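You operate a simulated robot arm through the tools that you are given. There is no shell and no other tool.

You run a simulated robot arm. Do the job below in one go: nothing can be reset, and whatever is moved stays where it is left.

Task
Put the small radio on watch on 145.350 MHz, hiss silenced, volume at 4.
Fine: switch it on; raise the squelch just till HISS goes, a mark more at most; leave the big radio alone.

It is judged by the outcome, as a careful person would: the job done as asked, and still so three seconds after it is handed in. It fails if anything else is knocked over, pushed out of place, dropped, spilled or broken.

Robot
A 7-joint arm with a two-finger gripper, fixed in place. Base frame: the origin is on the floor under the middle of its stand, x ahead of it, y to its left, z up; the work surface is at about z = 750. Readings come in mm, degrees, newtons and seconds.
With the tool pointing down near the work surface it reaches from about 280 to 720 mm from the base axis. Its first joint turns from -166.0 to 166.0 degrees. Payload 2.94 kg.
The tool frame sits at the grasp point between the pads (the TCP): z along the fingers, y along the line on which they close. The tips reach 30 mm beyond it. The gripper opens to 138 mm; its body begins 109 mm behind the TCP.
Orientation is told as [roll, pitch, yaw] about the base's x, y, z axes, in that order, counted from this pose: with the fingers straight down and closing along the base's y, the tool's x points along the base's -x, its y along +y and its z along -z.

Tools
- The arm moves only by the tool drive_tool. Its argument "plan" is a list of rows, each an object of numbers (a shift or turn left out is 0, a gripper value left out holds the last): "dx", "dy", "dz": the shift along the base's x, y, z in mm; "rx", "ry", "rz": the turn, a rotation vector about the base's x, y, z in rad; "gripper": the finger opening in mm, from 0 to 138. In form: [{"dx": .., "dy": .., "dz": .., "rx": .., "ry": .., "rz": .., "gripper": ..}, ...]. A call has 1 to 20 rows; each row shifts and turns the commanded pose from where the row before left it. Each row takes 0.2 s and may step no farther than 50 mm and 8.6 degrees from the row before; otherwise, or with a gripper value out of range, the whole call is refused. Where a pose cannot be reached the arm comes as near as it can. A force on the tool above 40 N (or 10 N above the force at the start of the call, whichever is more), or a blocked arm, ends the call early, and 0.2 s more pass. Each finger travels about 72 mm/s and halts on what it meets, pressing with about 45 N; the grip force reading is that of the motor and also rises with nothing between the fingers. The clock runs only during rows and for 0.2 s after the last one: add rows that do not move to give the fingers time. The reply holds the time, the measured pose of the TCP, the force on the tool along the base axes, the opening and the grip force, in the units named above and with some noise, with the torque about the TCP (base axes, N m) and any sound that the robot's microphone picked up, and new pictures: "pictures" is both (left out), scene, wrist or none.
- Cameras (640 x 400 px; columns grow to the right, rows downward): "scene" is fixed at [213.6, 655.3, 1470.4]; the picture's right is [-0.93, -0.37, 0.00], its down [-0.14, 0.34, -0.93] and it looks along [0.34, -0.86, -0.37] (base axes); focal length 318 px, centre (320, 200). "wrist" rides on the gripper at [71, 19, -146] in the tool frame; the picture's right is [-0.26, 0.97, 0.00], its down [-0.85, -0.23, -0.48] and it looks along [-0.46, -0.12, 0.88] (tool axes); focal length 280 px, centre (320, 200). There is no depth. A picture from a camera that has moved, and an enlarged one, comes with that camera's place and axes in the base frame and with its lens. The place of the scene camera against the robot may be out by one fixed shift of up to 12 mm in any direction.
- move_column(by): slides the trunk up (or, below 0, down) by that many mm; the arm rides with it, the base frame stays. It gives what a move gives, with no picture.
- inspect(camera, box): a new picture of the part [left, top, right, bottom] of that camera's present view, enlarged. No time passes.
- sign_off(): hands the job in; it is judged then, once.

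Places have to be worked out from the pictures, the camera data and where the tool is seen. Open the gripper and draw the arm clear of the work before you hand the job in, unless the task says otherwise.

The tools are called after "Request:" by a JSON object that holds its "api" and its "payload". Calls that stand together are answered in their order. drive_tool: Moves the arm, as the interface text tells. Its arguments: {"type":"object","properties":{"plan":{"type":"array","items":{"type":"object","properties":{"dx":{"type":"number"},"dy":{"type":"number"},"dz":{"type":"number"},"rx":{"type":"number"},"ry":{"type":"number"},"rz":{"type":"number"},"gripper":{"type":"number"}}}},"pictures":{"type":"string","enum":["both","scene","wrist","none"]}},"required":["plan"]} The other tools are called the same way: move_column (by) moves the trunk up or down; inspect (camera, box) takes an enlarged picture of a part of a camera's view; sign_off () hands the job in.

At the start:

```text
time: 0.0
position: [419.9, -292.0, 1132.3]
orientation: [0.0, 0.0, 0.0]
force: [1.0, 0.6, 0.1]
moment: [-0.01, 0.0, 0.0]
width: 137.9
finger_force: 0.0
trunk travel left (down, up): [-425.0, 29.0]
```

scene: 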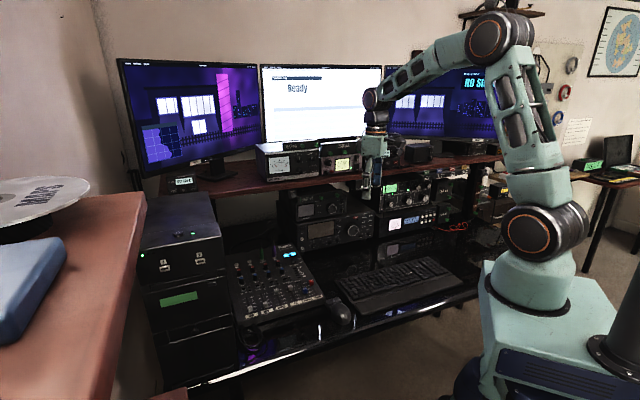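
wrist: 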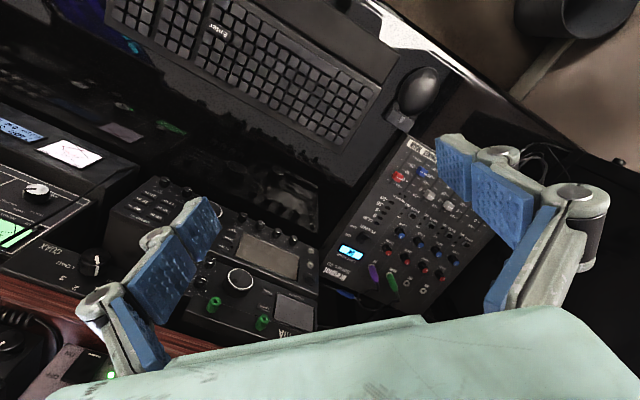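

I'll look closely at the scene first to find the small and the big radio; nothing moves yet.

Request:
{"api": "inspect", "payload": {"camera": "scene", "box": [240, 130, 400, 260]}}

Request:
{"api": "inspect", "payload": {"camera": "scene", "box": [360, 130, 520, 260]}}

Request:
{"api": "inspect", "payload": {"camera": "wrist", "box": [90, 160, 350, 360]}}

Request:
{"api": "inspect", "payload": {"camera": "wrist", "box": [0, 90, 200, 400]}}

```text
3.08 times, centred on (320, 195) of scene
camera zoom: at [213.6, 655.3, 1470.4], right [-0.93, -0.37, 0.0], down [-0.14, 0.34, -0.93], along [0.34, -0.86, -0.37], focal length 978 px, centre (320, 215)
```

zoom: 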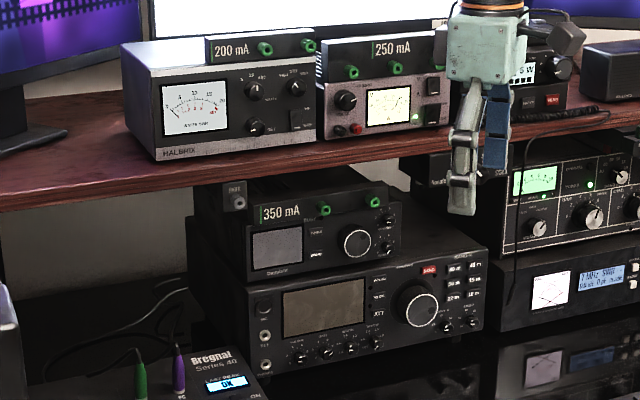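

```text
3.08 times, centred on (440, 195) of scene
camera zoom: at [213.6, 655.3, 1470.4], right [-0.93, -0.37, 0.0], down [-0.14, 0.34, -0.93], along [0.34, -0.86, -0.37], focal length 978 px, centre (-49, 215)
```

zoom: 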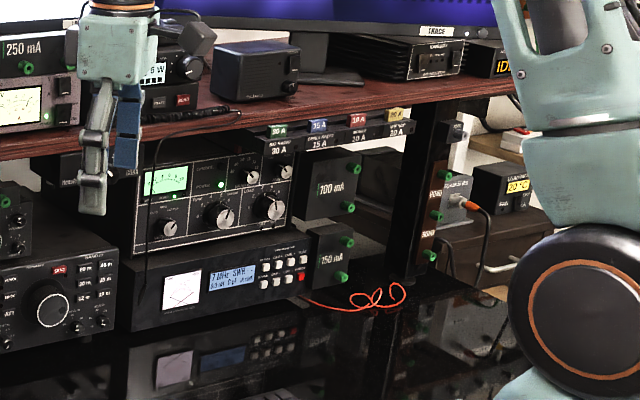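

```text
2.00 times, centred on (220, 260) of wrist
camera zoom: at [349.2, -274.0, 1278.9], right [0.26, 0.97, 0.0], down [0.85, -0.23, 0.48], along [0.46, -0.12, -0.88], focal length 561 px, centre (520, 80)
```

zoom: 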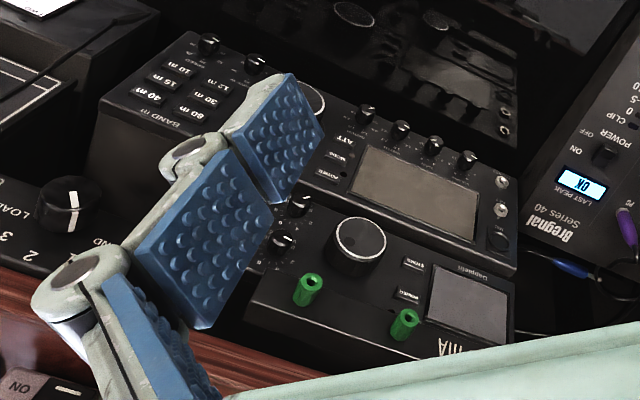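

```text
1.29 times, centred on (100, 245) of wrist
camera zoom: at [349.2, -274.0, 1278.9], right [0.26, 0.97, 0.0], down [0.85, -0.23, 0.48], along [0.46, -0.12, -0.88], focal length 362 px, centre (604, 142)
```

zoom: 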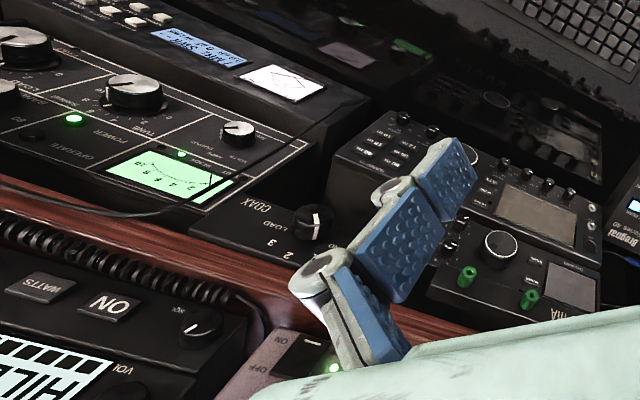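

I see two stacked radios (a big HF one and a smaller one on top), and a mobile set on the shelf with VOL/SQL. I'm zooming in to read labels.

Request:
{"api": "inspect", "payload": {"camera": "wrist", "box": [0, 270, 180, 400]}}

Request:
{"api": "inspect", "payload": {"camera": "wrist", "box": [170, 250, 330, 350]}}

Request:
{"api": "inspect", "payload": {"camera": "scene", "box": [295, 170, 375, 220]}}

Request:
{"api": "inspect", "payload": {"camera": "scene", "box": [370, 125, 450, 175]}}

Request:
{"api": "inspect", "payload": {"camera": "scene", "box": [295, 200, 375, 250]}}

Request:
{"api": "inspect", "payload": {"camera": "scene", "box": [250, 130, 370, 190]}}

```text
3.08 times, centred on (90, 335) of wrist
camera zoom: at [349.2, -274.0, 1278.9], right [0.26, 0.97, 0.0], down [0.85, -0.23, 0.48], along [0.46, -0.12, -0.88], focal length 863 px, centre (1028, -215)
```

zoom: 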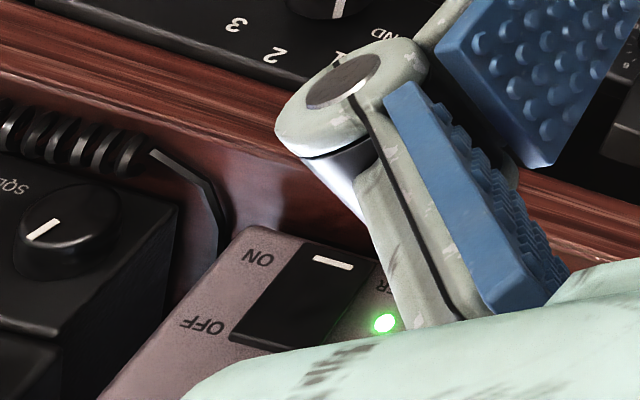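

```text
4.00 times, centred on (250, 300) of wrist
camera zoom: at [349.2, -274.0, 1278.9], right [0.26, 0.97, 0.0], down [0.85, -0.23, 0.48], along [0.46, -0.12, -0.88], focal length 1122 px, centre (600, -200)
```

zoom: 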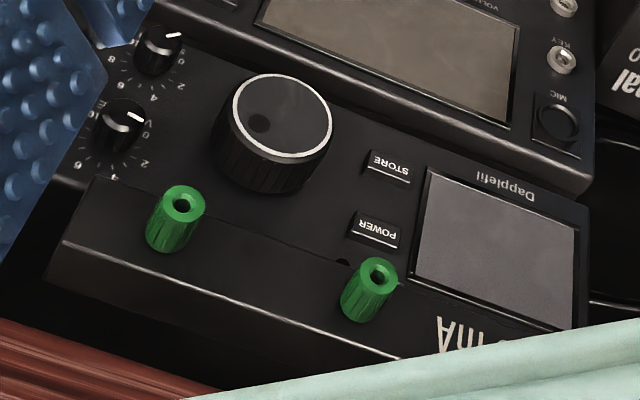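

```text
8.00 times, centred on (335, 195) of scene
camera zoom: at [213.6, 655.3, 1470.4], right [-0.93, -0.37, 0.0], down [-0.14, 0.34, -0.93], along [0.34, -0.86, -0.37], focal length 2542 px, centre (200, 240)
```

zoom: 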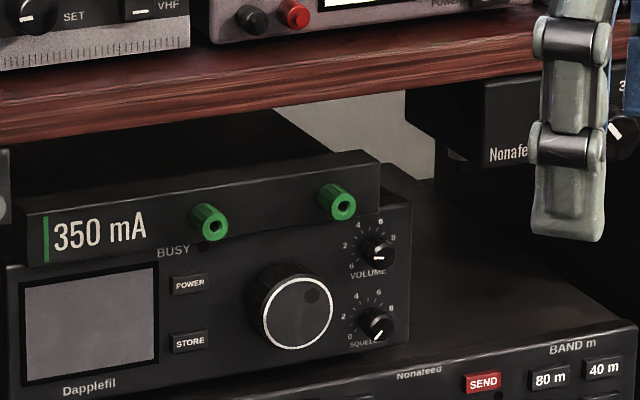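

```text
8.00 times, centred on (410, 150) of scene
camera zoom: at [213.6, 655.3, 1470.4], right [-0.93, -0.37, 0.0], down [-0.14, 0.34, -0.93], along [0.34, -0.86, -0.37], focal length 2542 px, centre (-400, 600)
```

zoom: 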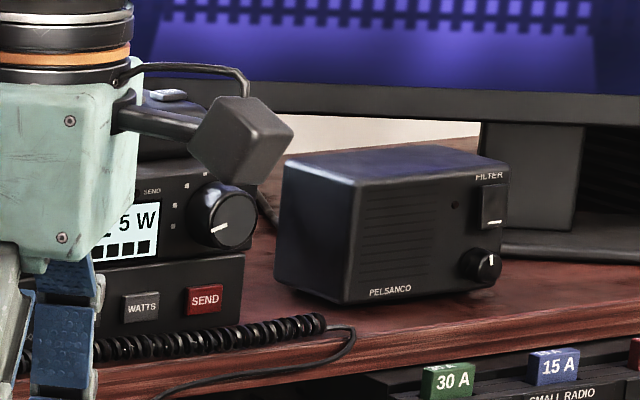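

```text
8.00 times, centred on (335, 225) of scene
camera zoom: at [213.6, 655.3, 1470.4], right [-0.93, -0.37, 0.0], down [-0.14, 0.34, -0.93], along [0.34, -0.86, -0.37], focal length 2542 px, centre (200, 0)
```

zoom: 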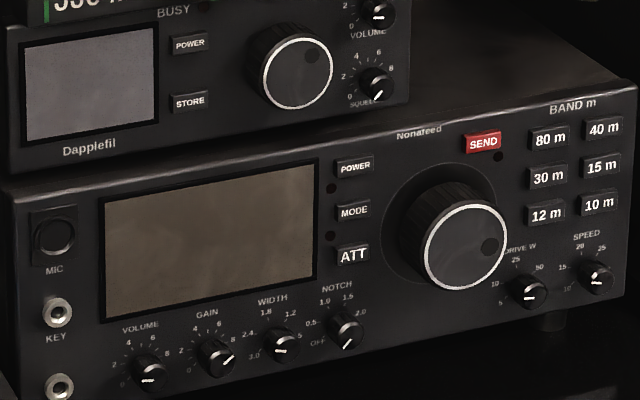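

```text
5.33 times, centred on (310, 160) of scene
camera zoom: at [213.6, 655.3, 1470.4], right [-0.93, -0.37, 0.0], down [-0.14, 0.34, -0.93], along [0.34, -0.86, -0.37], focal length 1694 px, centre (373, 413)
```

zoom: 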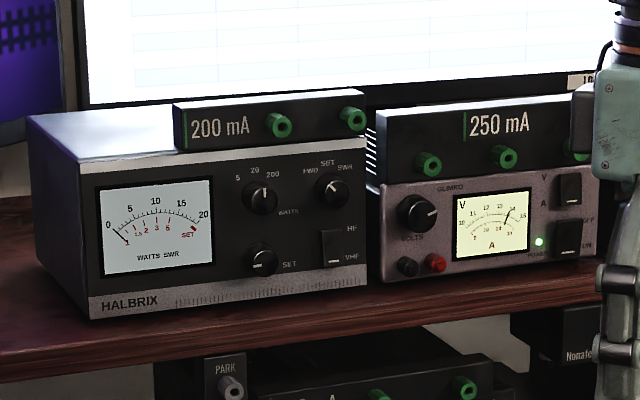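

The "Dapplefil" set has POWER, STORE, a tuning knob, VOLUME and SQUELCH; it is stacked on the big one. A rail beneath the shelf is labelled "SMALL RADIO", so I'm reading that and the right-hand side before anything else.

Request:
{"api": "inspect", "payload": {"camera": "scene", "box": [415, 155, 495, 205]}}

Request:
{"api": "inspect", "payload": {"camera": "scene", "box": [455, 165, 515, 215]}}

Request:
{"api": "inspect", "payload": {"camera": "scene", "box": [485, 130, 645, 230]}}

Request:
{"api": "inspect", "payload": {"camera": "scene", "box": [120, 170, 280, 270]}}

Request:
{"api": "inspect", "payload": {"camera": "scene", "box": [260, 50, 400, 140]}}

Request:
{"api": "inspect", "payload": {"camera": "scene", "box": [380, 170, 460, 240]}}

Request:
{"api": "inspect", "payload": {"camera": "scene", "box": [540, 40, 640, 150]}}

```text
8.00 times, centred on (455, 180) of scene
camera zoom: at [213.6, 655.3, 1470.4], right [-0.93, -0.37, 0.0], down [-0.14, 0.34, -0.93], along [0.34, -0.86, -0.37], focal length 2542 px, centre (-760, 360)
```

zoom: 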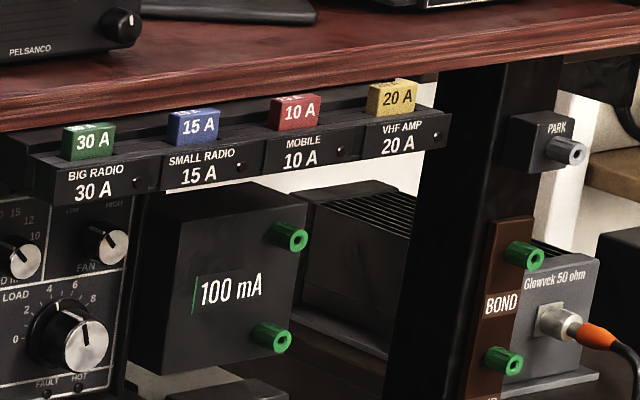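

```text
8.00 times, centred on (485, 190) of scene
camera zoom: at [213.6, 655.3, 1470.4], right [-0.93, -0.37, 0.0], down [-0.14, 0.34, -0.93], along [0.34, -0.86, -0.37], focal length 2542 px, centre (-1000, 280)
```

zoom: 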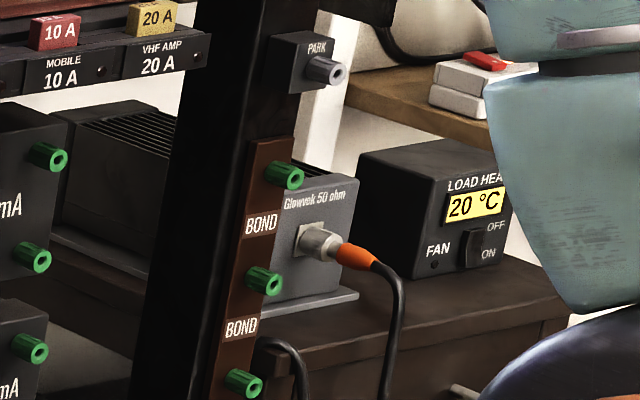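

```text
refused: 645 is not a number from 0 to 640
```

```text
4.00 times, centred on (200, 220) of scene
camera zoom: at [213.6, 655.3, 1470.4], right [-0.93, -0.37, 0.0], down [-0.14, 0.34, -0.93], along [0.34, -0.86, -0.37], focal length 1271 px, centre (800, 120)
```

zoom: 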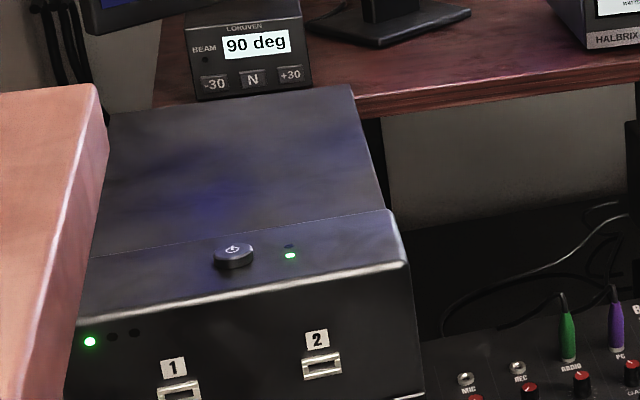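

```text
4.44 times, centred on (330, 95) of scene
camera zoom: at [213.6, 655.3, 1470.4], right [-0.93, -0.37, 0.0], down [-0.14, 0.34, -0.93], along [0.34, -0.86, -0.37], focal length 1412 px, centre (276, 667)
```

zoom: 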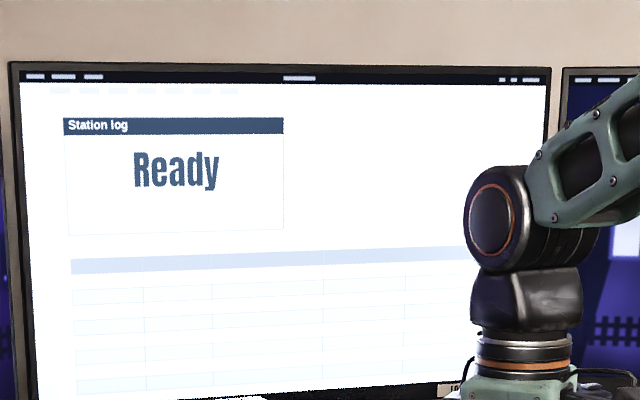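

```text
5.71 times, centred on (420, 205) of scene
camera zoom: at [213.6, 655.3, 1470.4], right [-0.93, -0.37, 0.0], down [-0.14, 0.34, -0.93], along [0.34, -0.86, -0.37], focal length 1815 px, centre (-251, 171)
```

zoom: 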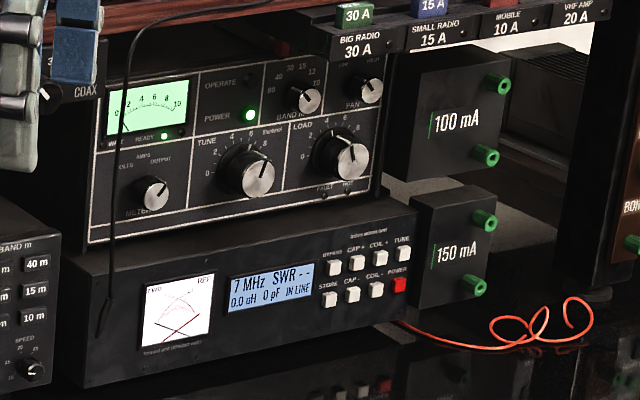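

```text
3.64 times, centred on (590, 95) of scene
camera zoom: at [213.6, 655.3, 1470.4], right [-0.93, -0.37, 0.0], down [-0.14, 0.34, -0.93], along [0.34, -0.86, -0.37], focal length 1155 px, centre (-662, 582)
```

zoom: 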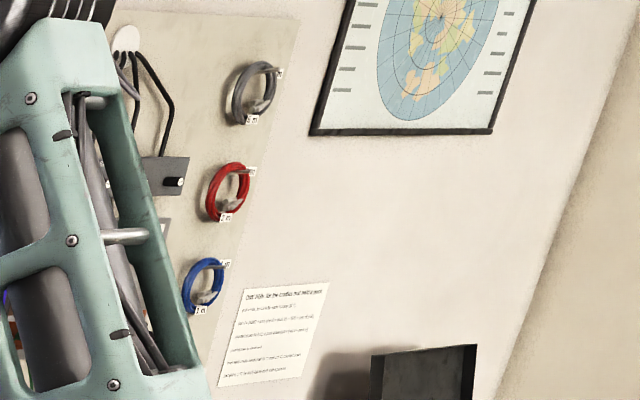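

The fuses separate BIG RADIO, SMALL RADIO and MOBILE, so "small radio" = the Dapplefil. Its supply looks on. I'll try to read the paper on the wall and the rest of the scene.

Request:
{"api": "inspect", "payload": {"camera": "scene", "box": [595, 115, 640, 155]}}

Request:
{"api": "inspect", "payload": {"camera": "scene", "box": [555, 110, 605, 160]}}

Request:
{"api": "inspect", "payload": {"camera": "scene", "box": [300, 175, 360, 215]}}

Request:
{"api": "inspect", "payload": {"camera": "scene", "box": [340, 130, 420, 180]}}

Request:
{"api": "inspect", "payload": {"camera": "scene", "box": [200, 220, 480, 395]}}

```text
10.00 times, centred on (618, 135) of scene
camera zoom: at [213.6, 655.3, 1470.4], right [-0.93, -0.37, 0.0], down [-0.14, 0.34, -0.93], along [0.34, -0.86, -0.37], focal length 3177 px, centre (-2655, 850)
```

zoom: 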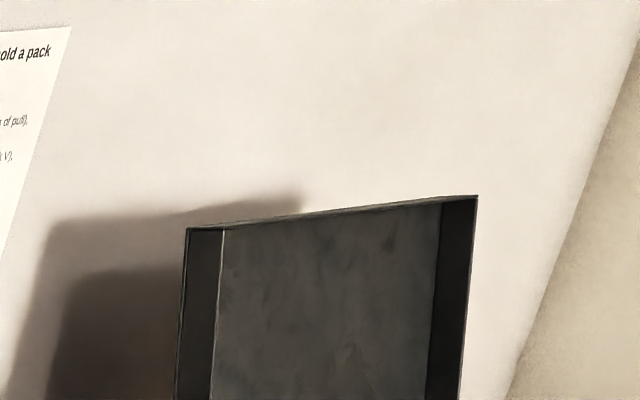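

```text
8.00 times, centred on (580, 135) of scene
camera zoom: at [213.6, 655.3, 1470.4], right [-0.93, -0.37, 0.0], down [-0.14, 0.34, -0.93], along [0.34, -0.86, -0.37], focal length 2542 px, centre (-1760, 720)
```

zoom: 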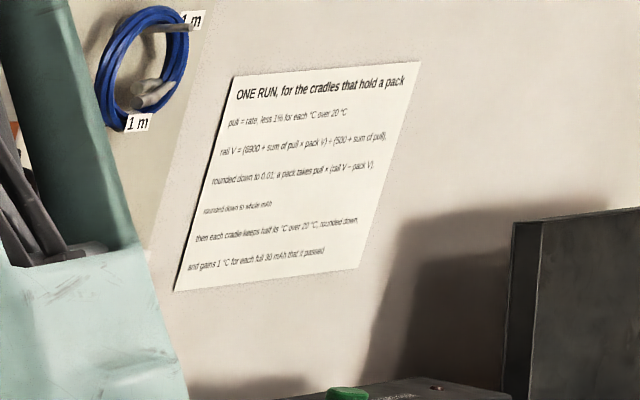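

```text
10.00 times, centred on (330, 195) of scene
camera zoom: at [213.6, 655.3, 1470.4], right [-0.93, -0.37, 0.0], down [-0.14, 0.34, -0.93], along [0.34, -0.86, -0.37], focal length 3177 px, centre (220, 250)
```

zoom: 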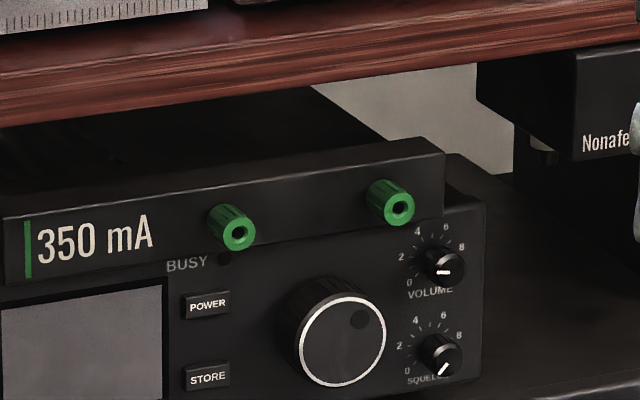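

```text
8.00 times, centred on (380, 155) of scene
camera zoom: at [213.6, 655.3, 1470.4], right [-0.93, -0.37, 0.0], down [-0.14, 0.34, -0.93], along [0.34, -0.86, -0.37], focal length 2542 px, centre (-160, 560)
```

zoom: 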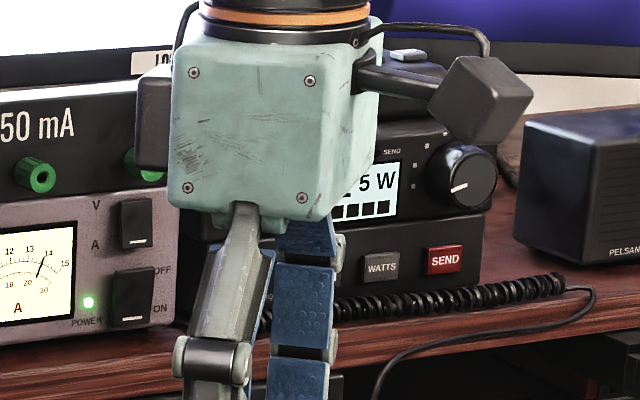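

```text
2.29 times, centred on (340, 308) of scene
camera zoom: at [213.6, 655.3, 1470.4], right [-0.93, -0.37, 0.0], down [-0.14, 0.34, -0.93], along [0.34, -0.86, -0.37], focal length 726 px, centre (274, -46)
```

zoom: 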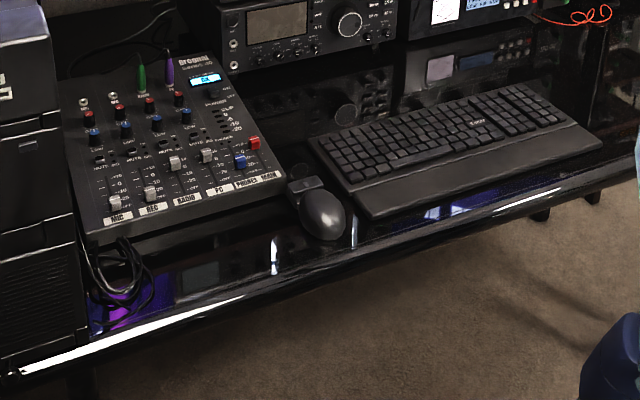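

All fuses are in and the supply shows about 13.5 V with its lamp on. By triangulation the Dapplefil's face is near (610, -465, 970) and faces roughly (-0.66, 0.75, 0). I'll yaw the tool toward it and close the fingers, staying clear of everything.

Request:
{"api": "drive_tool", "payload": {"plan": [{"rz": -0.1417, "gripper": 40}, {"rz": -0.1417}, {"rz": -0.1417}, {"rz": -0.1417}, {"rz": -0.1417}, {"rz": -0.1417}, {"rz": 0}, {"rz": 0}], "pictures": "both"}}

```text
time: 1.8
position: [418.8, -291.5, 1134.0]
orientation: [0.0, 0.0, -48.8]
force: [0.5, 0.7, 0.9]
moment: [0.05, 0.01, 0.01]
width: 39.8
finger_force: 0.0
trunk travel left (down, up): [-425.0, 29.0]
camera wrist: at [387.5, -227.3, 1279.2], right [0.9, 0.44, 0.0], down [0.39, -0.79, 0.48], along [0.21, -0.43, -0.88], focal length 280 px, centre (320, 200)
```

scene: 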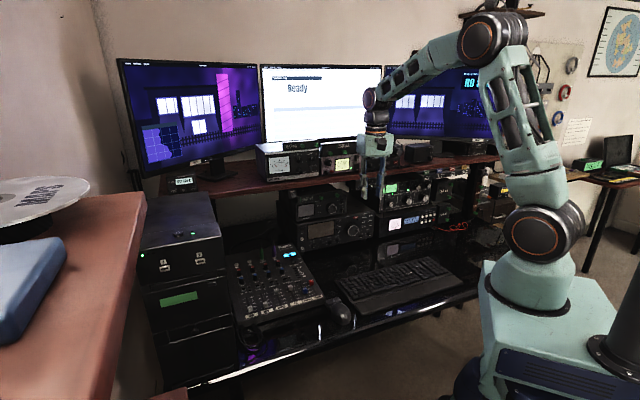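
wrist: 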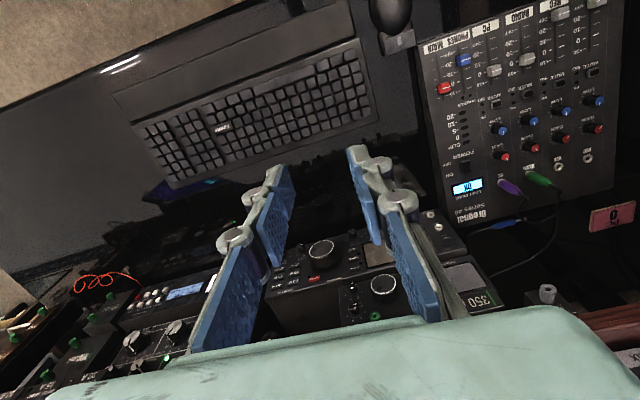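

The yaw went well. I'll zoom in on the wrist picture to refine the radio's facing direction.

Request:
{"api": "inspect", "payload": {"camera": "wrist", "box": [230, 200, 550, 400]}}

Request:
{"api": "inspect", "payload": {"camera": "wrist", "box": [320, 240, 500, 340]}}

Request:
{"api": "inspect", "payload": {"camera": "wrist", "box": [180, 130, 460, 350]}}

```text
2.00 times, centred on (390, 300) of wrist
camera zoom: at [387.5, -227.3, 1279.2], right [0.9, 0.44, 0.0], down [0.39, -0.79, 0.48], along [0.21, -0.43, -0.88], focal length 561 px, centre (180, 0)
```

zoom: 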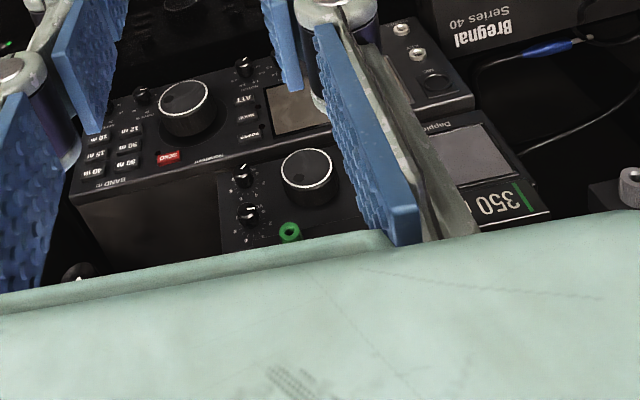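

```text
3.56 times, centred on (410, 290) of wrist
camera zoom: at [387.5, -227.3, 1279.2], right [0.9, 0.44, 0.0], down [0.39, -0.79, 0.48], along [0.21, -0.43, -0.88], focal length 997 px, centre (0, -120)
```

zoom: 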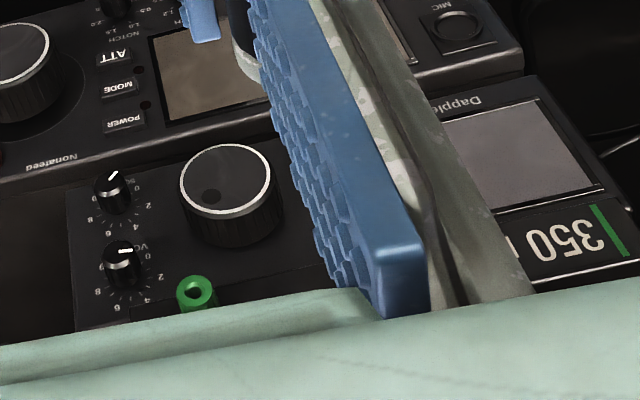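

```text
1.82 times, centred on (320, 240) of wrist
camera zoom: at [387.5, -227.3, 1279.2], right [0.9, 0.44, 0.0], down [0.39, -0.79, 0.48], along [0.21, -0.43, -0.88], focal length 510 px, centre (320, 127)
```

zoom: 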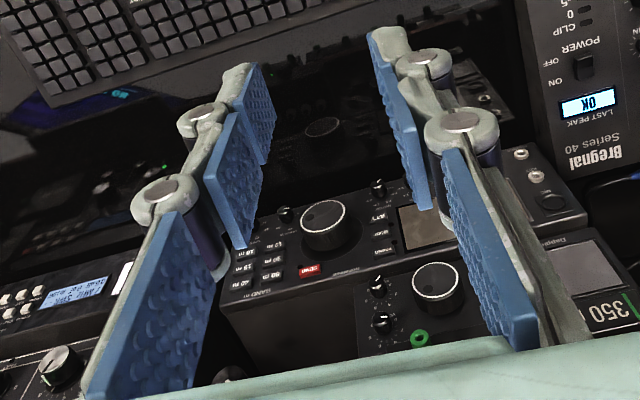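

The radio's left edge direction works out to about (0.71, 0.71, 0), so its face normal is about (-0.71, 0.71, 0). I'll correct yaw to -45° and pitch the tool halfway toward horizontal, then look.

Request:
{"api": "drive_tool", "payload": {"plan": [{"rz": 0.066}, {"rx": -0.101, "ry": -0.101}, {"rx": -0.101, "ry": -0.101}, {"rx": -0.101, "ry": -0.101}, {"rx": -0.101, "ry": -0.101}, {"rx": -0.101, "ry": -0.101}, {"rz": 0}], "pictures": "both"}}

```text
time: 3.4
position: [418.9, -292.7, 1134.5]
orientation: [-0.2, -40.1, -45.0]
force: [-1.1, 0.2, 0.8]
moment: [-0.02, 0.02, 0.02]
width: 39.8
finger_force: 0.0
trunk travel left (down, up): [-425.0, 29.0]
camera wrist: at [328.6, -175.0, 1199.3], right [0.83, 0.54, 0.17], down [0.08, -0.4, 0.91], along [0.56, -0.74, -0.38], focal length 280 px, centre (320, 200)
```

scene: 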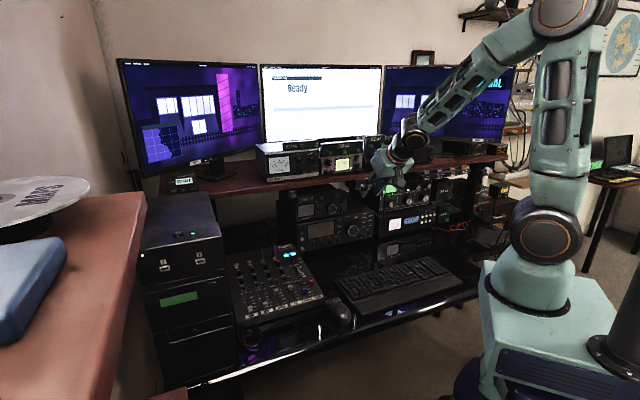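
wrist: 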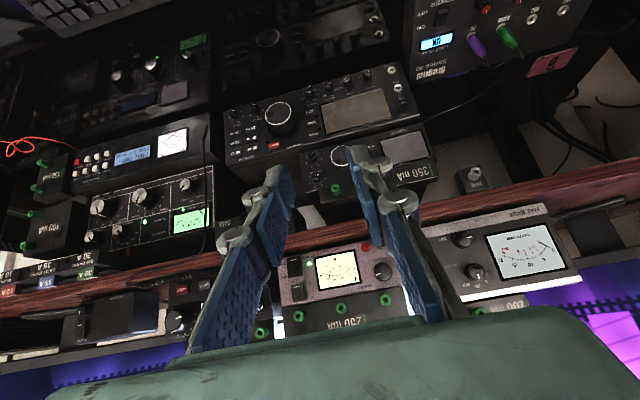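

The arm handles it smoothly. I continue pitching to horizontal while lowering the TCP toward z ≈ 985, still over 200 mm short of the radio.

Request:
{"api": "drive_tool", "payload": {"plan": [{"rx": -0.101, "ry": -0.101, "dz": -25}, {"rx": -0.101, "ry": -0.101, "dz": -25}, {"rx": -0.101, "ry": -0.101, "dz": -25}, {"rx": -0.101, "ry": -0.101, "dz": -25}, {"rx": -0.101, "ry": -0.101, "dz": -25}, {"rx": -0.101, "ry": -0.101, "dz": -25}, {"rz": 0}], "pictures": "both"}}

```text
time: 5.0
position: [421.0, -317.9, 1000.7]
orientation: [-7.2, -81.6, -43.0]
force: [0.1, -0.1, -0.1]
moment: [0.04, -0.01, 0.0]
width: 40.1
finger_force: 0.1
out of reach, approached as far as the arm can: row 1, 2, 3, 4
trunk travel left (down, up): [-425.0, 29.0]
camera wrist: at [336.3, -187.8, 952.1], right [0.77, 0.59, 0.24], down [-0.39, 0.13, 0.91], along [0.51, -0.8, 0.33], focal length 280 px, centre (320, 200)
```

scene: 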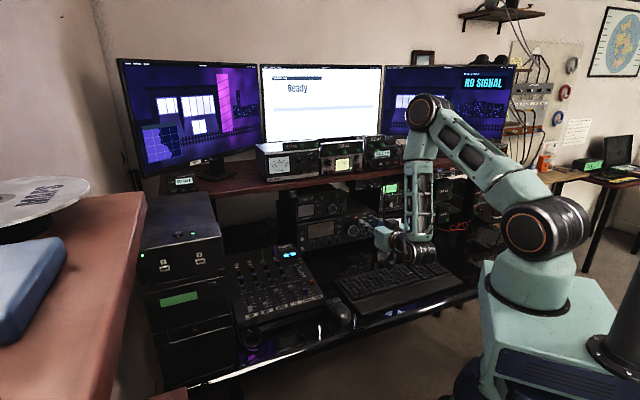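
wrist: 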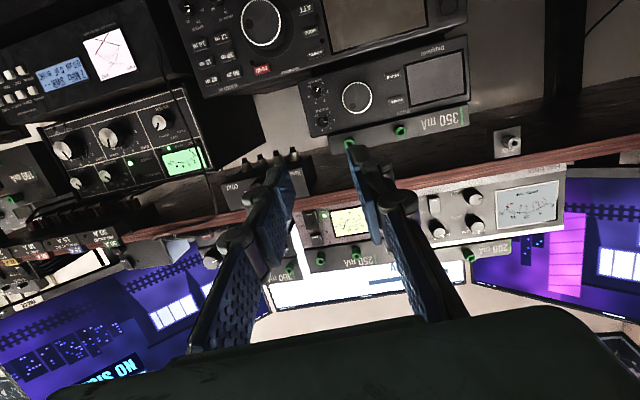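

The arm passed near a limit during rows 1–4 but recovered. A few still rows will show whether it settles onto the commanded pose.

Request:
{"api": "drive_tool", "payload": {"plan": [{"rz": 0}, {"rz": 0}, {"rz": 0}], "pictures": "both"}}

```text
time: 5.8
position: [419.9, -317.4, 1002.0]
orientation: [-7.6, -81.6, -42.5]
force: [-0.3, -1.0, -0.7]
moment: [-0.02, 0.01, -0.03]
width: 40.2
finger_force: 0.0
trunk travel left (down, up): [-425.0, 29.0]
camera wrist: at [336.1, -187.7, 952.4], right [0.77, 0.59, 0.24], down [-0.39, 0.13, 0.91], along [0.51, -0.8, 0.33], focal length 280 px, centre (320, 200)
```

scene: 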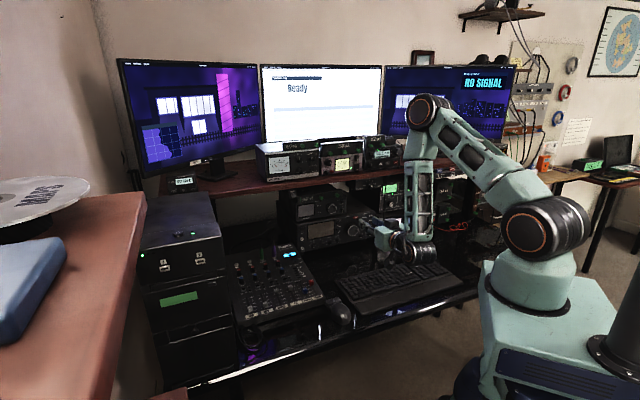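
wrist: 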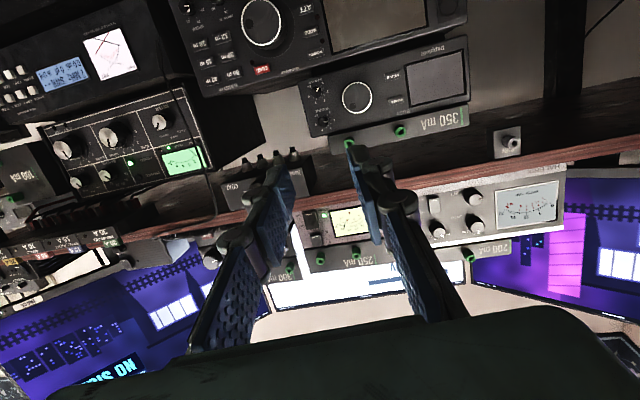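

The tool now points 8.5° below horizontal with yaw about -50°. I'll square it up to the radio's face (yaw -45°, level) at the same standoff.

Request:
{"api": "drive_tool", "payload": {"plan": [{"rz": 0.046}, {"rz": 0.046}, {"rx": -0.0525, "ry": -0.0525}, {"rx": -0.0525, "ry": -0.0525}, {"rz": 0}, {"rz": 0}], "pictures": "wrist"}}

```text
time: 7.2
position: [449.9, -277.5, 1012.9]
orientation: [-92.0, -88.7, 46.6]
force: [0.6, -0.1, -1.4]
moment: [0.0, -0.04, 0.01]
width: 39.9
finger_force: 0.1
out of reach, approached as far as the arm can: row 1, 2, 3, 4
trunk travel left (down, up): [-425.0, 29.0]
camera wrist: at [360.5, -163.4, 942.3], right [0.69, 0.68, 0.24], down [-0.49, 0.19, 0.85], along [0.54, -0.71, 0.46], focal length 280 px, centre (320, 200)
```

wrist: 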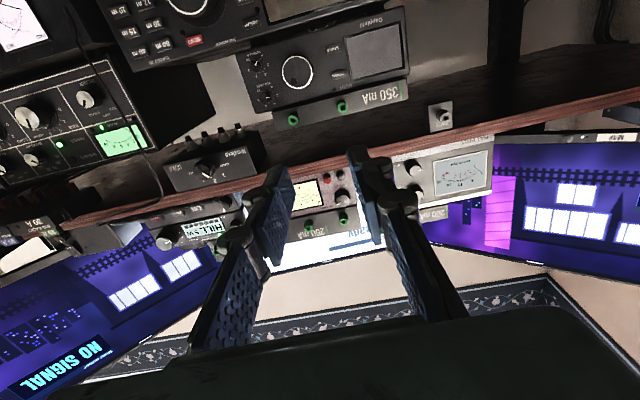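

Too near the base, so the arm fell short there; orientation is now square to the radio. I'll move forward about 100 mm along the tool axis (still ~100 mm short of the knobs) to get into comfortable reach.

Request:
{"api": "drive_tool", "payload": {"plan": [{"dx": 18, "dy": -18}, {"dx": 18, "dy": -18}, {"dx": 18, "dy": -18}, {"dx": 18, "dy": -18}, {"rz": 0}, {"rz": 0}], "pictures": "both"}}

```text
time: 8.6
position: [529.4, -340.8, 1016.1]
orientation: [-91.1, -88.7, 45.8]
force: [0.3, -1.5, 0.3]
moment: [0.01, 0.0, -0.01]
width: 40.0
finger_force: 0.1
out of reach, approached as far as the arm can: row 1, 2, 3, 4
trunk travel left (down, up): [-425.0, 29.0]
camera wrist: at [441.1, -225.3, 945.9], right [0.69, 0.68, 0.24], down [-0.48, 0.19, 0.85], along [0.53, -0.71, 0.46], focal length 280 px, centre (320, 200)
```

scene: 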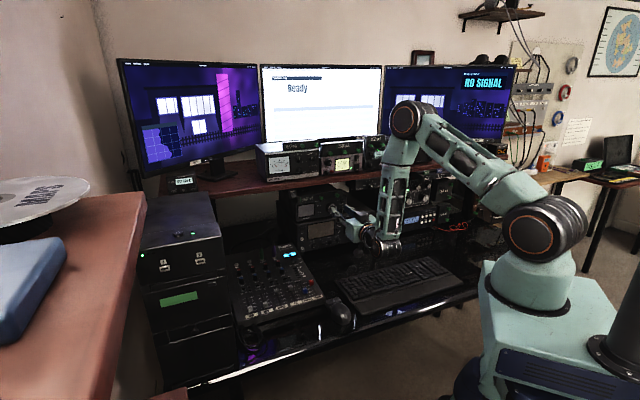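
wrist: 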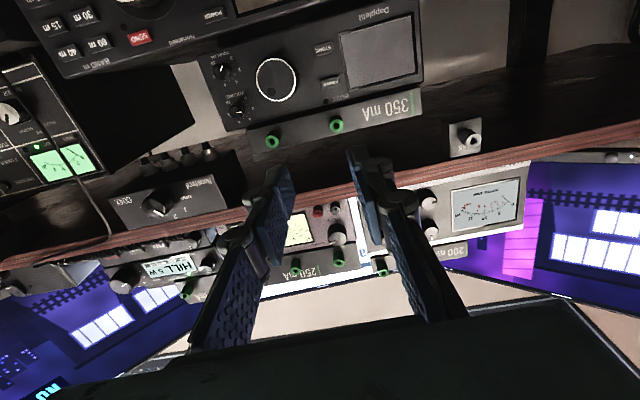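

Still flagged as near a limit, but it advanced. I take one small forward step of about 28 mm with rest rows, to see whether the limit clears further out.

Request:
{"api": "drive_tool", "payload": {"plan": [{"dx": 10, "dy": -10}, {"dx": 10, "dy": -10}, {"rz": 0}, {"rz": 0}], "pictures": "none"}}

```text
time: 9.6
position: [552.1, -357.1, 1017.8]
orientation: [-90.7, -88.8, 45.3]
force: [0.1, 0.3, -0.4]
moment: [0.0, 0.02, 0.01]
width: 40.0
finger_force: 0.0
out of reach, approached as far as the arm can: row 2
trunk travel left (down, up): [-425.0, 29.0]
```

With the column this high the forearm has to hang steeply, which puts the wrist on a limit. I'll back off, pitch the tool down again as it was, then lower the column so the forearm can come in nearly level.

Request:
{"api": "drive_tool", "payload": {"plan": [{"dx": -18, "dy": 18, "dz": 10}, {"dx": -18, "dy": 18, "dz": 10}, {"dx": -18, "dy": 18, "dz": 10}, {"rx": 0.101, "ry": 0.101, "dz": 10, "dx": -10, "dy": 10}, {"rx": 0.101, "ry": 0.101, "dz": 15}, {"rx": 0.101, "ry": 0.101, "dz": 15}, {"rx": 0.101, "ry": 0.101, "dz": 20}, {"rx": 0.101, "ry": 0.101, "dz": 20}, {"rz": 0}, {"rz": 0}], "pictures": "both"}}

```text
time: 11.8
position: [488.5, -295.0, 1127.8]
orientation: [-1.2, -49.1, -43.2]
force: [-0.5, -0.1, -0.2]
moment: [-0.04, 0.0, 0.01]
width: 40.1
finger_force: 0.1
trunk travel left (down, up): [-425.0, 29.0]
camera wrist: at [390.9, -172.4, 1169.5], right [0.8, 0.57, 0.18], down [-0.01, -0.29, 0.96], along [0.6, -0.77, -0.23], focal length 280 px, centre (320, 200)
```

scene: 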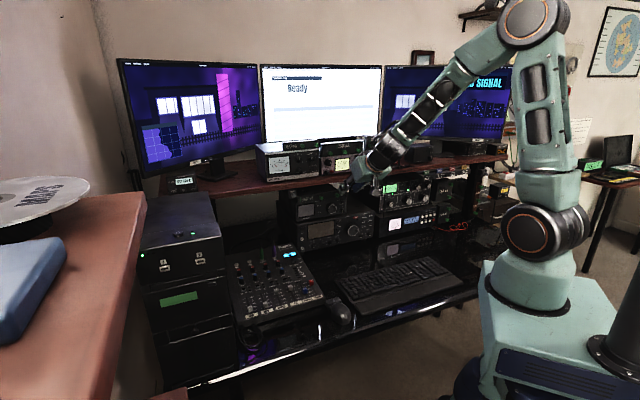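
wrist: 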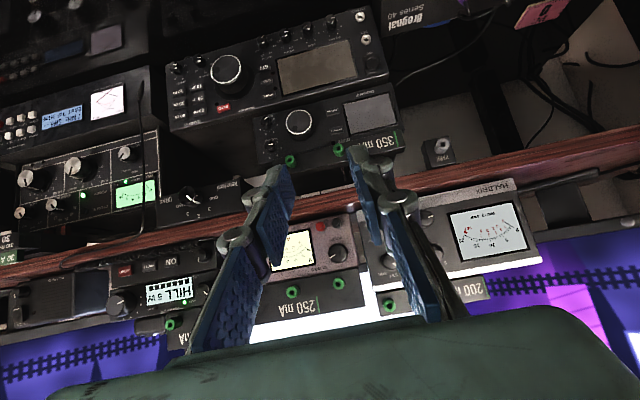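

The arm is back in its natural posture. Nothing lies under the tool until the desk, so I lower the column 140 mm (TCP to about 988).

Request:
{"api": "move_column", "payload": {"by": -140}}

```text
time: 13.5
position: [488.3, -295.7, 987.8]
orientation: [-1.3, -49.0, -43.4]
force: [-0.2, -0.7, -1.0]
moment: [0.0, -0.04, 0.0]
width: 40.1
finger_force: 0.1
trunk travel left (down, up): [-285.0, 169.0]
```

Column is down 140 mm. Now I raise the TCP 120 mm with the arm while keeping the pitch, before lowering the column again.

Request:
{"api": "drive_tool", "payload": {"plan": [{"dz": 25, "dx": -5, "dy": 5}, {"dz": 25, "dx": -5, "dy": 5}, {"dz": 25}, {"dz": 25}, {"dz": 20}, {"rz": 0}], "pictures": "none"}}

Request:
{"api": "move_column", "payload": {"by": -130}}

```text
time: 14.9
position: [478.5, -286.0, 1107.7]
orientation: [-1.3, -49.1, -43.3]
force: [0.4, -0.3, 0.2]
moment: [-0.01, -0.02, 0.02]
width: 39.8
finger_force: 0.1
trunk travel left (down, up): [-285.0, 169.0]
```

```text
time: 16.4
position: [479.5, -286.2, 976.9]
orientation: [-1.2, -49.1, -43.2]
force: [0.1, -0.5, 0.5]
moment: [0.02, 0.01, 0.0]
width: 40.0
finger_force: 0.1
trunk travel left (down, up): [-155.0, 299.0]
```

Column is down 270 mm in all. Now I pitch up the remaining ~41° to level at this standoff (tips over 150 mm from the radio) and look.

Request:
{"api": "drive_tool", "payload": {"plan": [{"rx": -0.1, "ry": -0.1}, {"rx": -0.1, "ry": -0.1}, {"rx": -0.1, "ry": -0.1}, {"rx": -0.1, "ry": -0.1}, {"rx": -0.1, "ry": -0.1}, {"rz": 0}], "pictures": "both"}}

```text
time: 17.9
position: [478.6, -285.3, 977.7]
orientation: [-73.7, -88.8, 28.8]
force: [1.0, -0.6, -0.1]
moment: [0.03, 0.03, 0.03]
width: 40.3
finger_force: 0.1
trunk travel left (down, up): [-155.0, 299.0]
camera wrist: at [388.5, -170.2, 906.4], right [0.69, 0.69, 0.24], down [-0.48, 0.18, 0.86], along [0.54, -0.7, 0.46], focal length 280 px, centre (320, 200)
```

scene: 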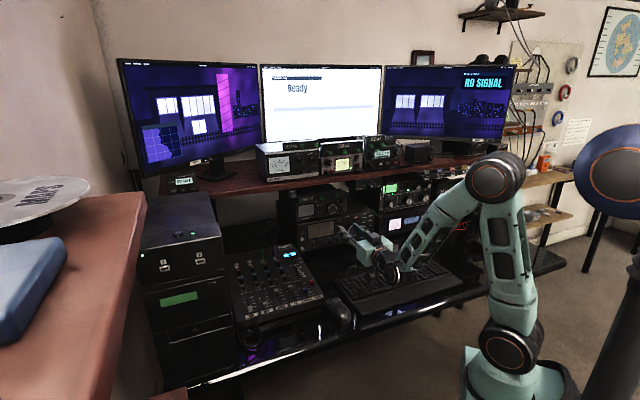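
wrist: 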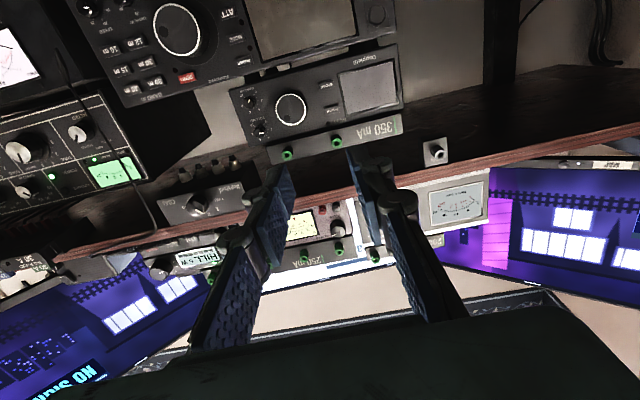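

This posture is comfortable: tool level, yaw -45°, no limits hit. I zoom in on the radio to measure its controls.

Request:
{"api": "inspect", "payload": {"camera": "wrist", "box": [220, 40, 420, 170]}}

Request:
{"api": "inspect", "payload": {"camera": "wrist", "box": [230, 70, 330, 150]}}

Request:
{"api": "inspect", "payload": {"camera": "scene", "box": [280, 170, 420, 280]}}

```text
3.08 times, centred on (320, 105) of wrist
camera zoom: at [388.5, -170.2, 906.4], right [0.69, 0.69, 0.24], down [-0.48, 0.18, 0.86], along [0.54, -0.7, 0.46], focal length 863 px, centre (320, 492)
```

zoom: 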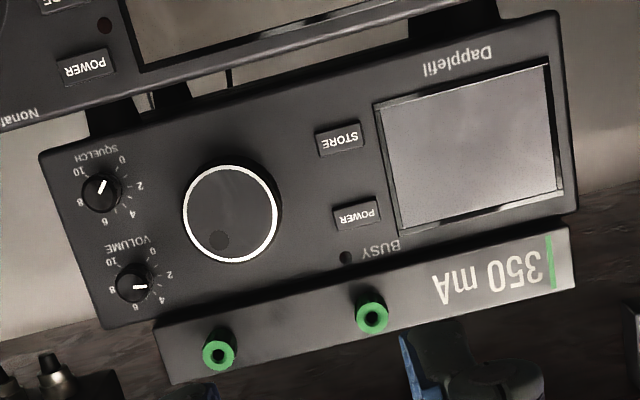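

```text
5.00 times, centred on (280, 110) of wrist
camera zoom: at [388.5, -170.2, 906.4], right [0.69, 0.69, 0.24], down [-0.48, 0.18, 0.86], along [0.54, -0.7, 0.46], focal length 1402 px, centre (520, 650)
```

zoom: 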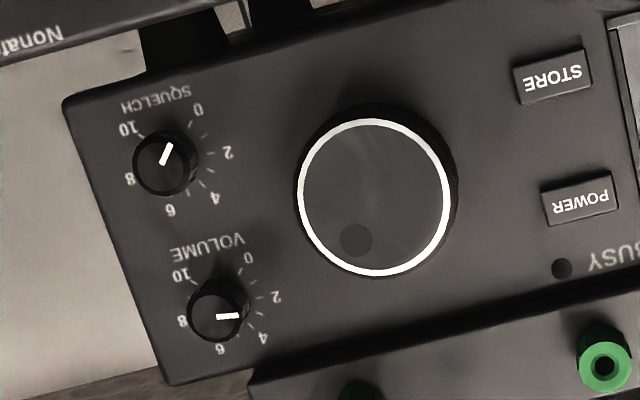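

```text
3.64 times, centred on (350, 225) of scene
camera zoom: at [213.6, 655.3, 1470.4], right [-0.93, -0.37, 0.0], down [-0.14, 0.34, -0.93], along [0.34, -0.86, -0.37], focal length 1155 px, centre (211, 109)
```

zoom: 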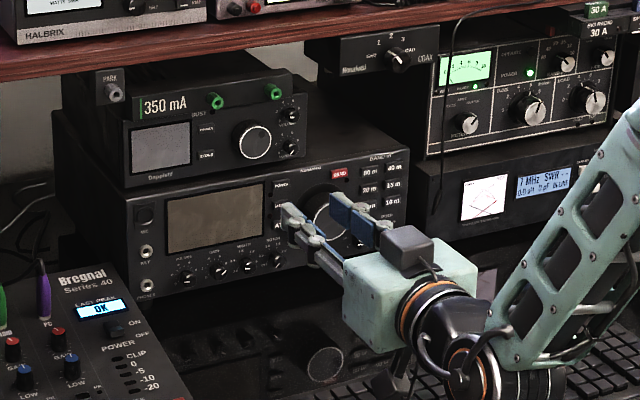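

Controls in the tool frame: POWER is level with the tool and about 16 mm to the radio's left, tuning knob about 33 mm right and 17 mm below; volume pointer reads about 2, squelch about 0. I close the fingers and advance toward POWER, stopping about 70 mm short of the face.

Request:
{"api": "drive_tool", "payload": {"plan": [{"dx": 20.6, "dy": -16.2, "dz": 0.2, "gripper": 0}, {"dx": 20.6, "dy": -16.2, "dz": 0.2}, {"dx": 20.6, "dy": -16.2, "dz": 0.2}, {"dx": 20.6, "dy": -16.2, "dz": 0.2}, {"dx": 20.6, "dy": -16.2, "dz": 0.2}, {"rz": 0}], "pictures": "both"}}

```text
time: 19.2
position: [583.3, -364.7, 978.3]
orientation: [-72.5, -88.7, 27.6]
force: [0.4, -0.4, -0.3]
moment: [-0.03, -0.02, 0.03]
width: 0.0
finger_force: 28.6
trunk travel left (down, up): [-155.0, 299.0]
camera wrist: at [493.2, -250.7, 908.1], right [0.69, 0.68, 0.24], down [-0.48, 0.18, 0.86], along [0.54, -0.71, 0.46], focal length 280 px, centre (320, 200)
```

scene: 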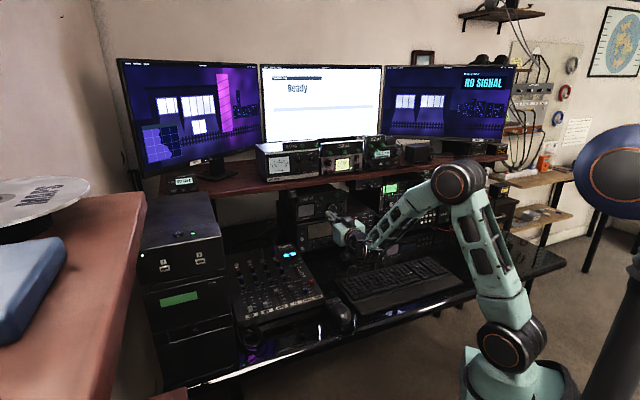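
wrist: 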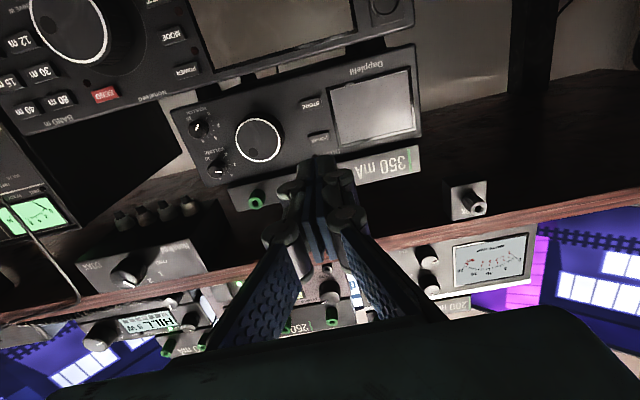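

Request:
{"api": "inspect", "payload": {"camera": "wrist", "box": [240, 80, 420, 260]}}

Request:
{"api": "inspect", "payload": {"camera": "scene", "box": [290, 180, 390, 260]}}

```text
2.22 times, centred on (330, 170) of wrist
camera zoom: at [493.2, -250.7, 908.1], right [0.69, 0.68, 0.24], down [-0.48, 0.18, 0.86], along [0.54, -0.71, 0.46], focal length 623 px, centre (298, 267)
```

zoom: 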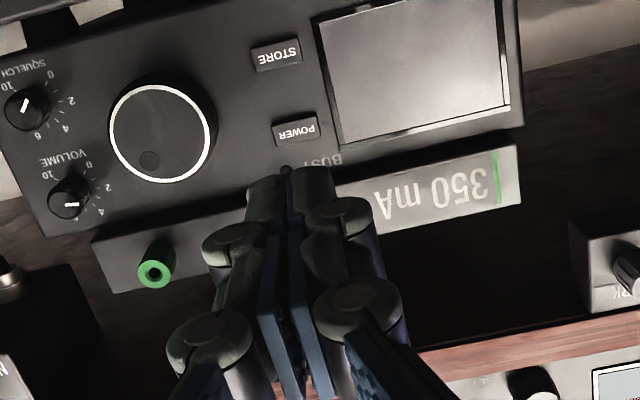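

```text
5.00 times, centred on (340, 220) of scene
camera zoom: at [213.6, 655.3, 1470.4], right [-0.93, -0.37, 0.0], down [-0.14, 0.34, -0.93], along [0.34, -0.86, -0.37], focal length 1588 px, centre (220, 100)
```

zoom: 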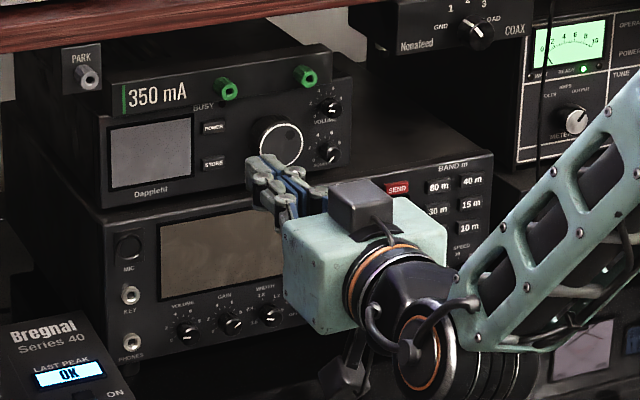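

The triangulation from the two wrist views puts the face near 130 mm ahead of the TCP, POWER about 6 mm higher and 3 mm right of the tool axis. Fingertips closed measure about 25 × 21 mm, so they fit between the knob, STORE and the jack. I advance 75 mm with that correction.

Request:
{"api": "drive_tool", "payload": {"plan": [{"dx": 12.7, "dy": -13.8, "dz": 1.5}, {"dx": 12.7, "dy": -13.8, "dz": 1.5}, {"dx": 12.7, "dy": -13.8, "dz": 1.5}, {"dx": 12.7, "dy": -13.8, "dz": 1.5}, {"rz": 0}], "pictures": "both"}}

Request:
{"api": "inspect", "payload": {"camera": "wrist", "box": [200, 80, 440, 230]}}

Request:
{"api": "inspect", "payload": {"camera": "scene", "box": [290, 170, 390, 250]}}

```text
time: 20.4
position: [632.0, -421.0, 985.5]
orientation: [-72.1, -88.9, 27.1]
force: [0.0, 0.3, -0.6]
moment: [-0.01, -0.01, -0.01]
width: 0.0
finger_force: 28.2
trunk travel left (down, up): [-155.0, 299.0]
camera wrist: at [542.4, -305.7, 914.7], right [0.69, 0.69, 0.24], down [-0.48, 0.18, 0.86], along [0.54, -0.71, 0.46], focal length 280 px, centre (320, 200)
```

scene: 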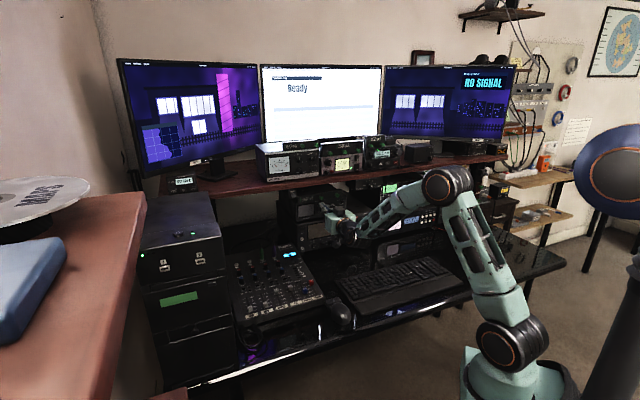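
wrist: 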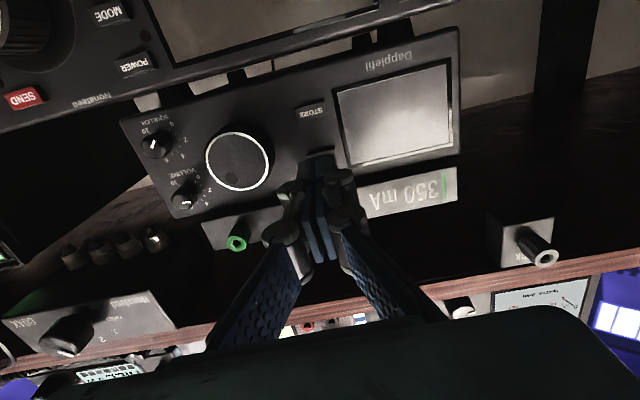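

```text
2.67 times, centred on (320, 155) of wrist
camera zoom: at [542.4, -305.7, 914.7], right [0.69, 0.69, 0.24], down [-0.48, 0.18, 0.86], along [0.54, -0.71, 0.46], focal length 748 px, centre (320, 320)
```

zoom: 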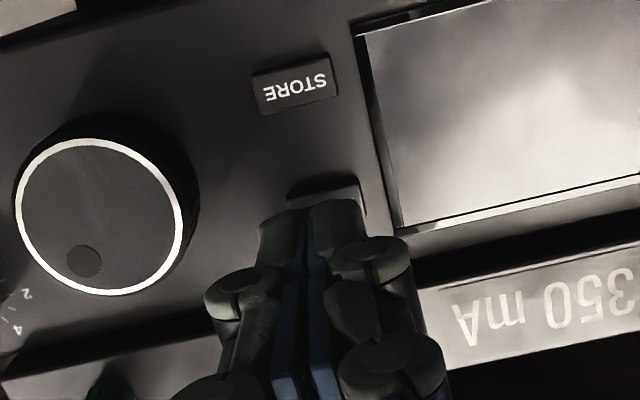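

```text
5.00 times, centred on (340, 210) of scene
camera zoom: at [213.6, 655.3, 1470.4], right [-0.93, -0.37, 0.0], down [-0.14, 0.34, -0.93], along [0.34, -0.86, -0.37], focal length 1588 px, centre (220, 150)
```

zoom: 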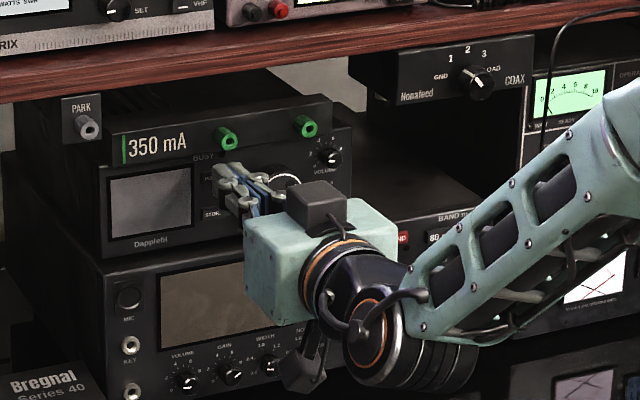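

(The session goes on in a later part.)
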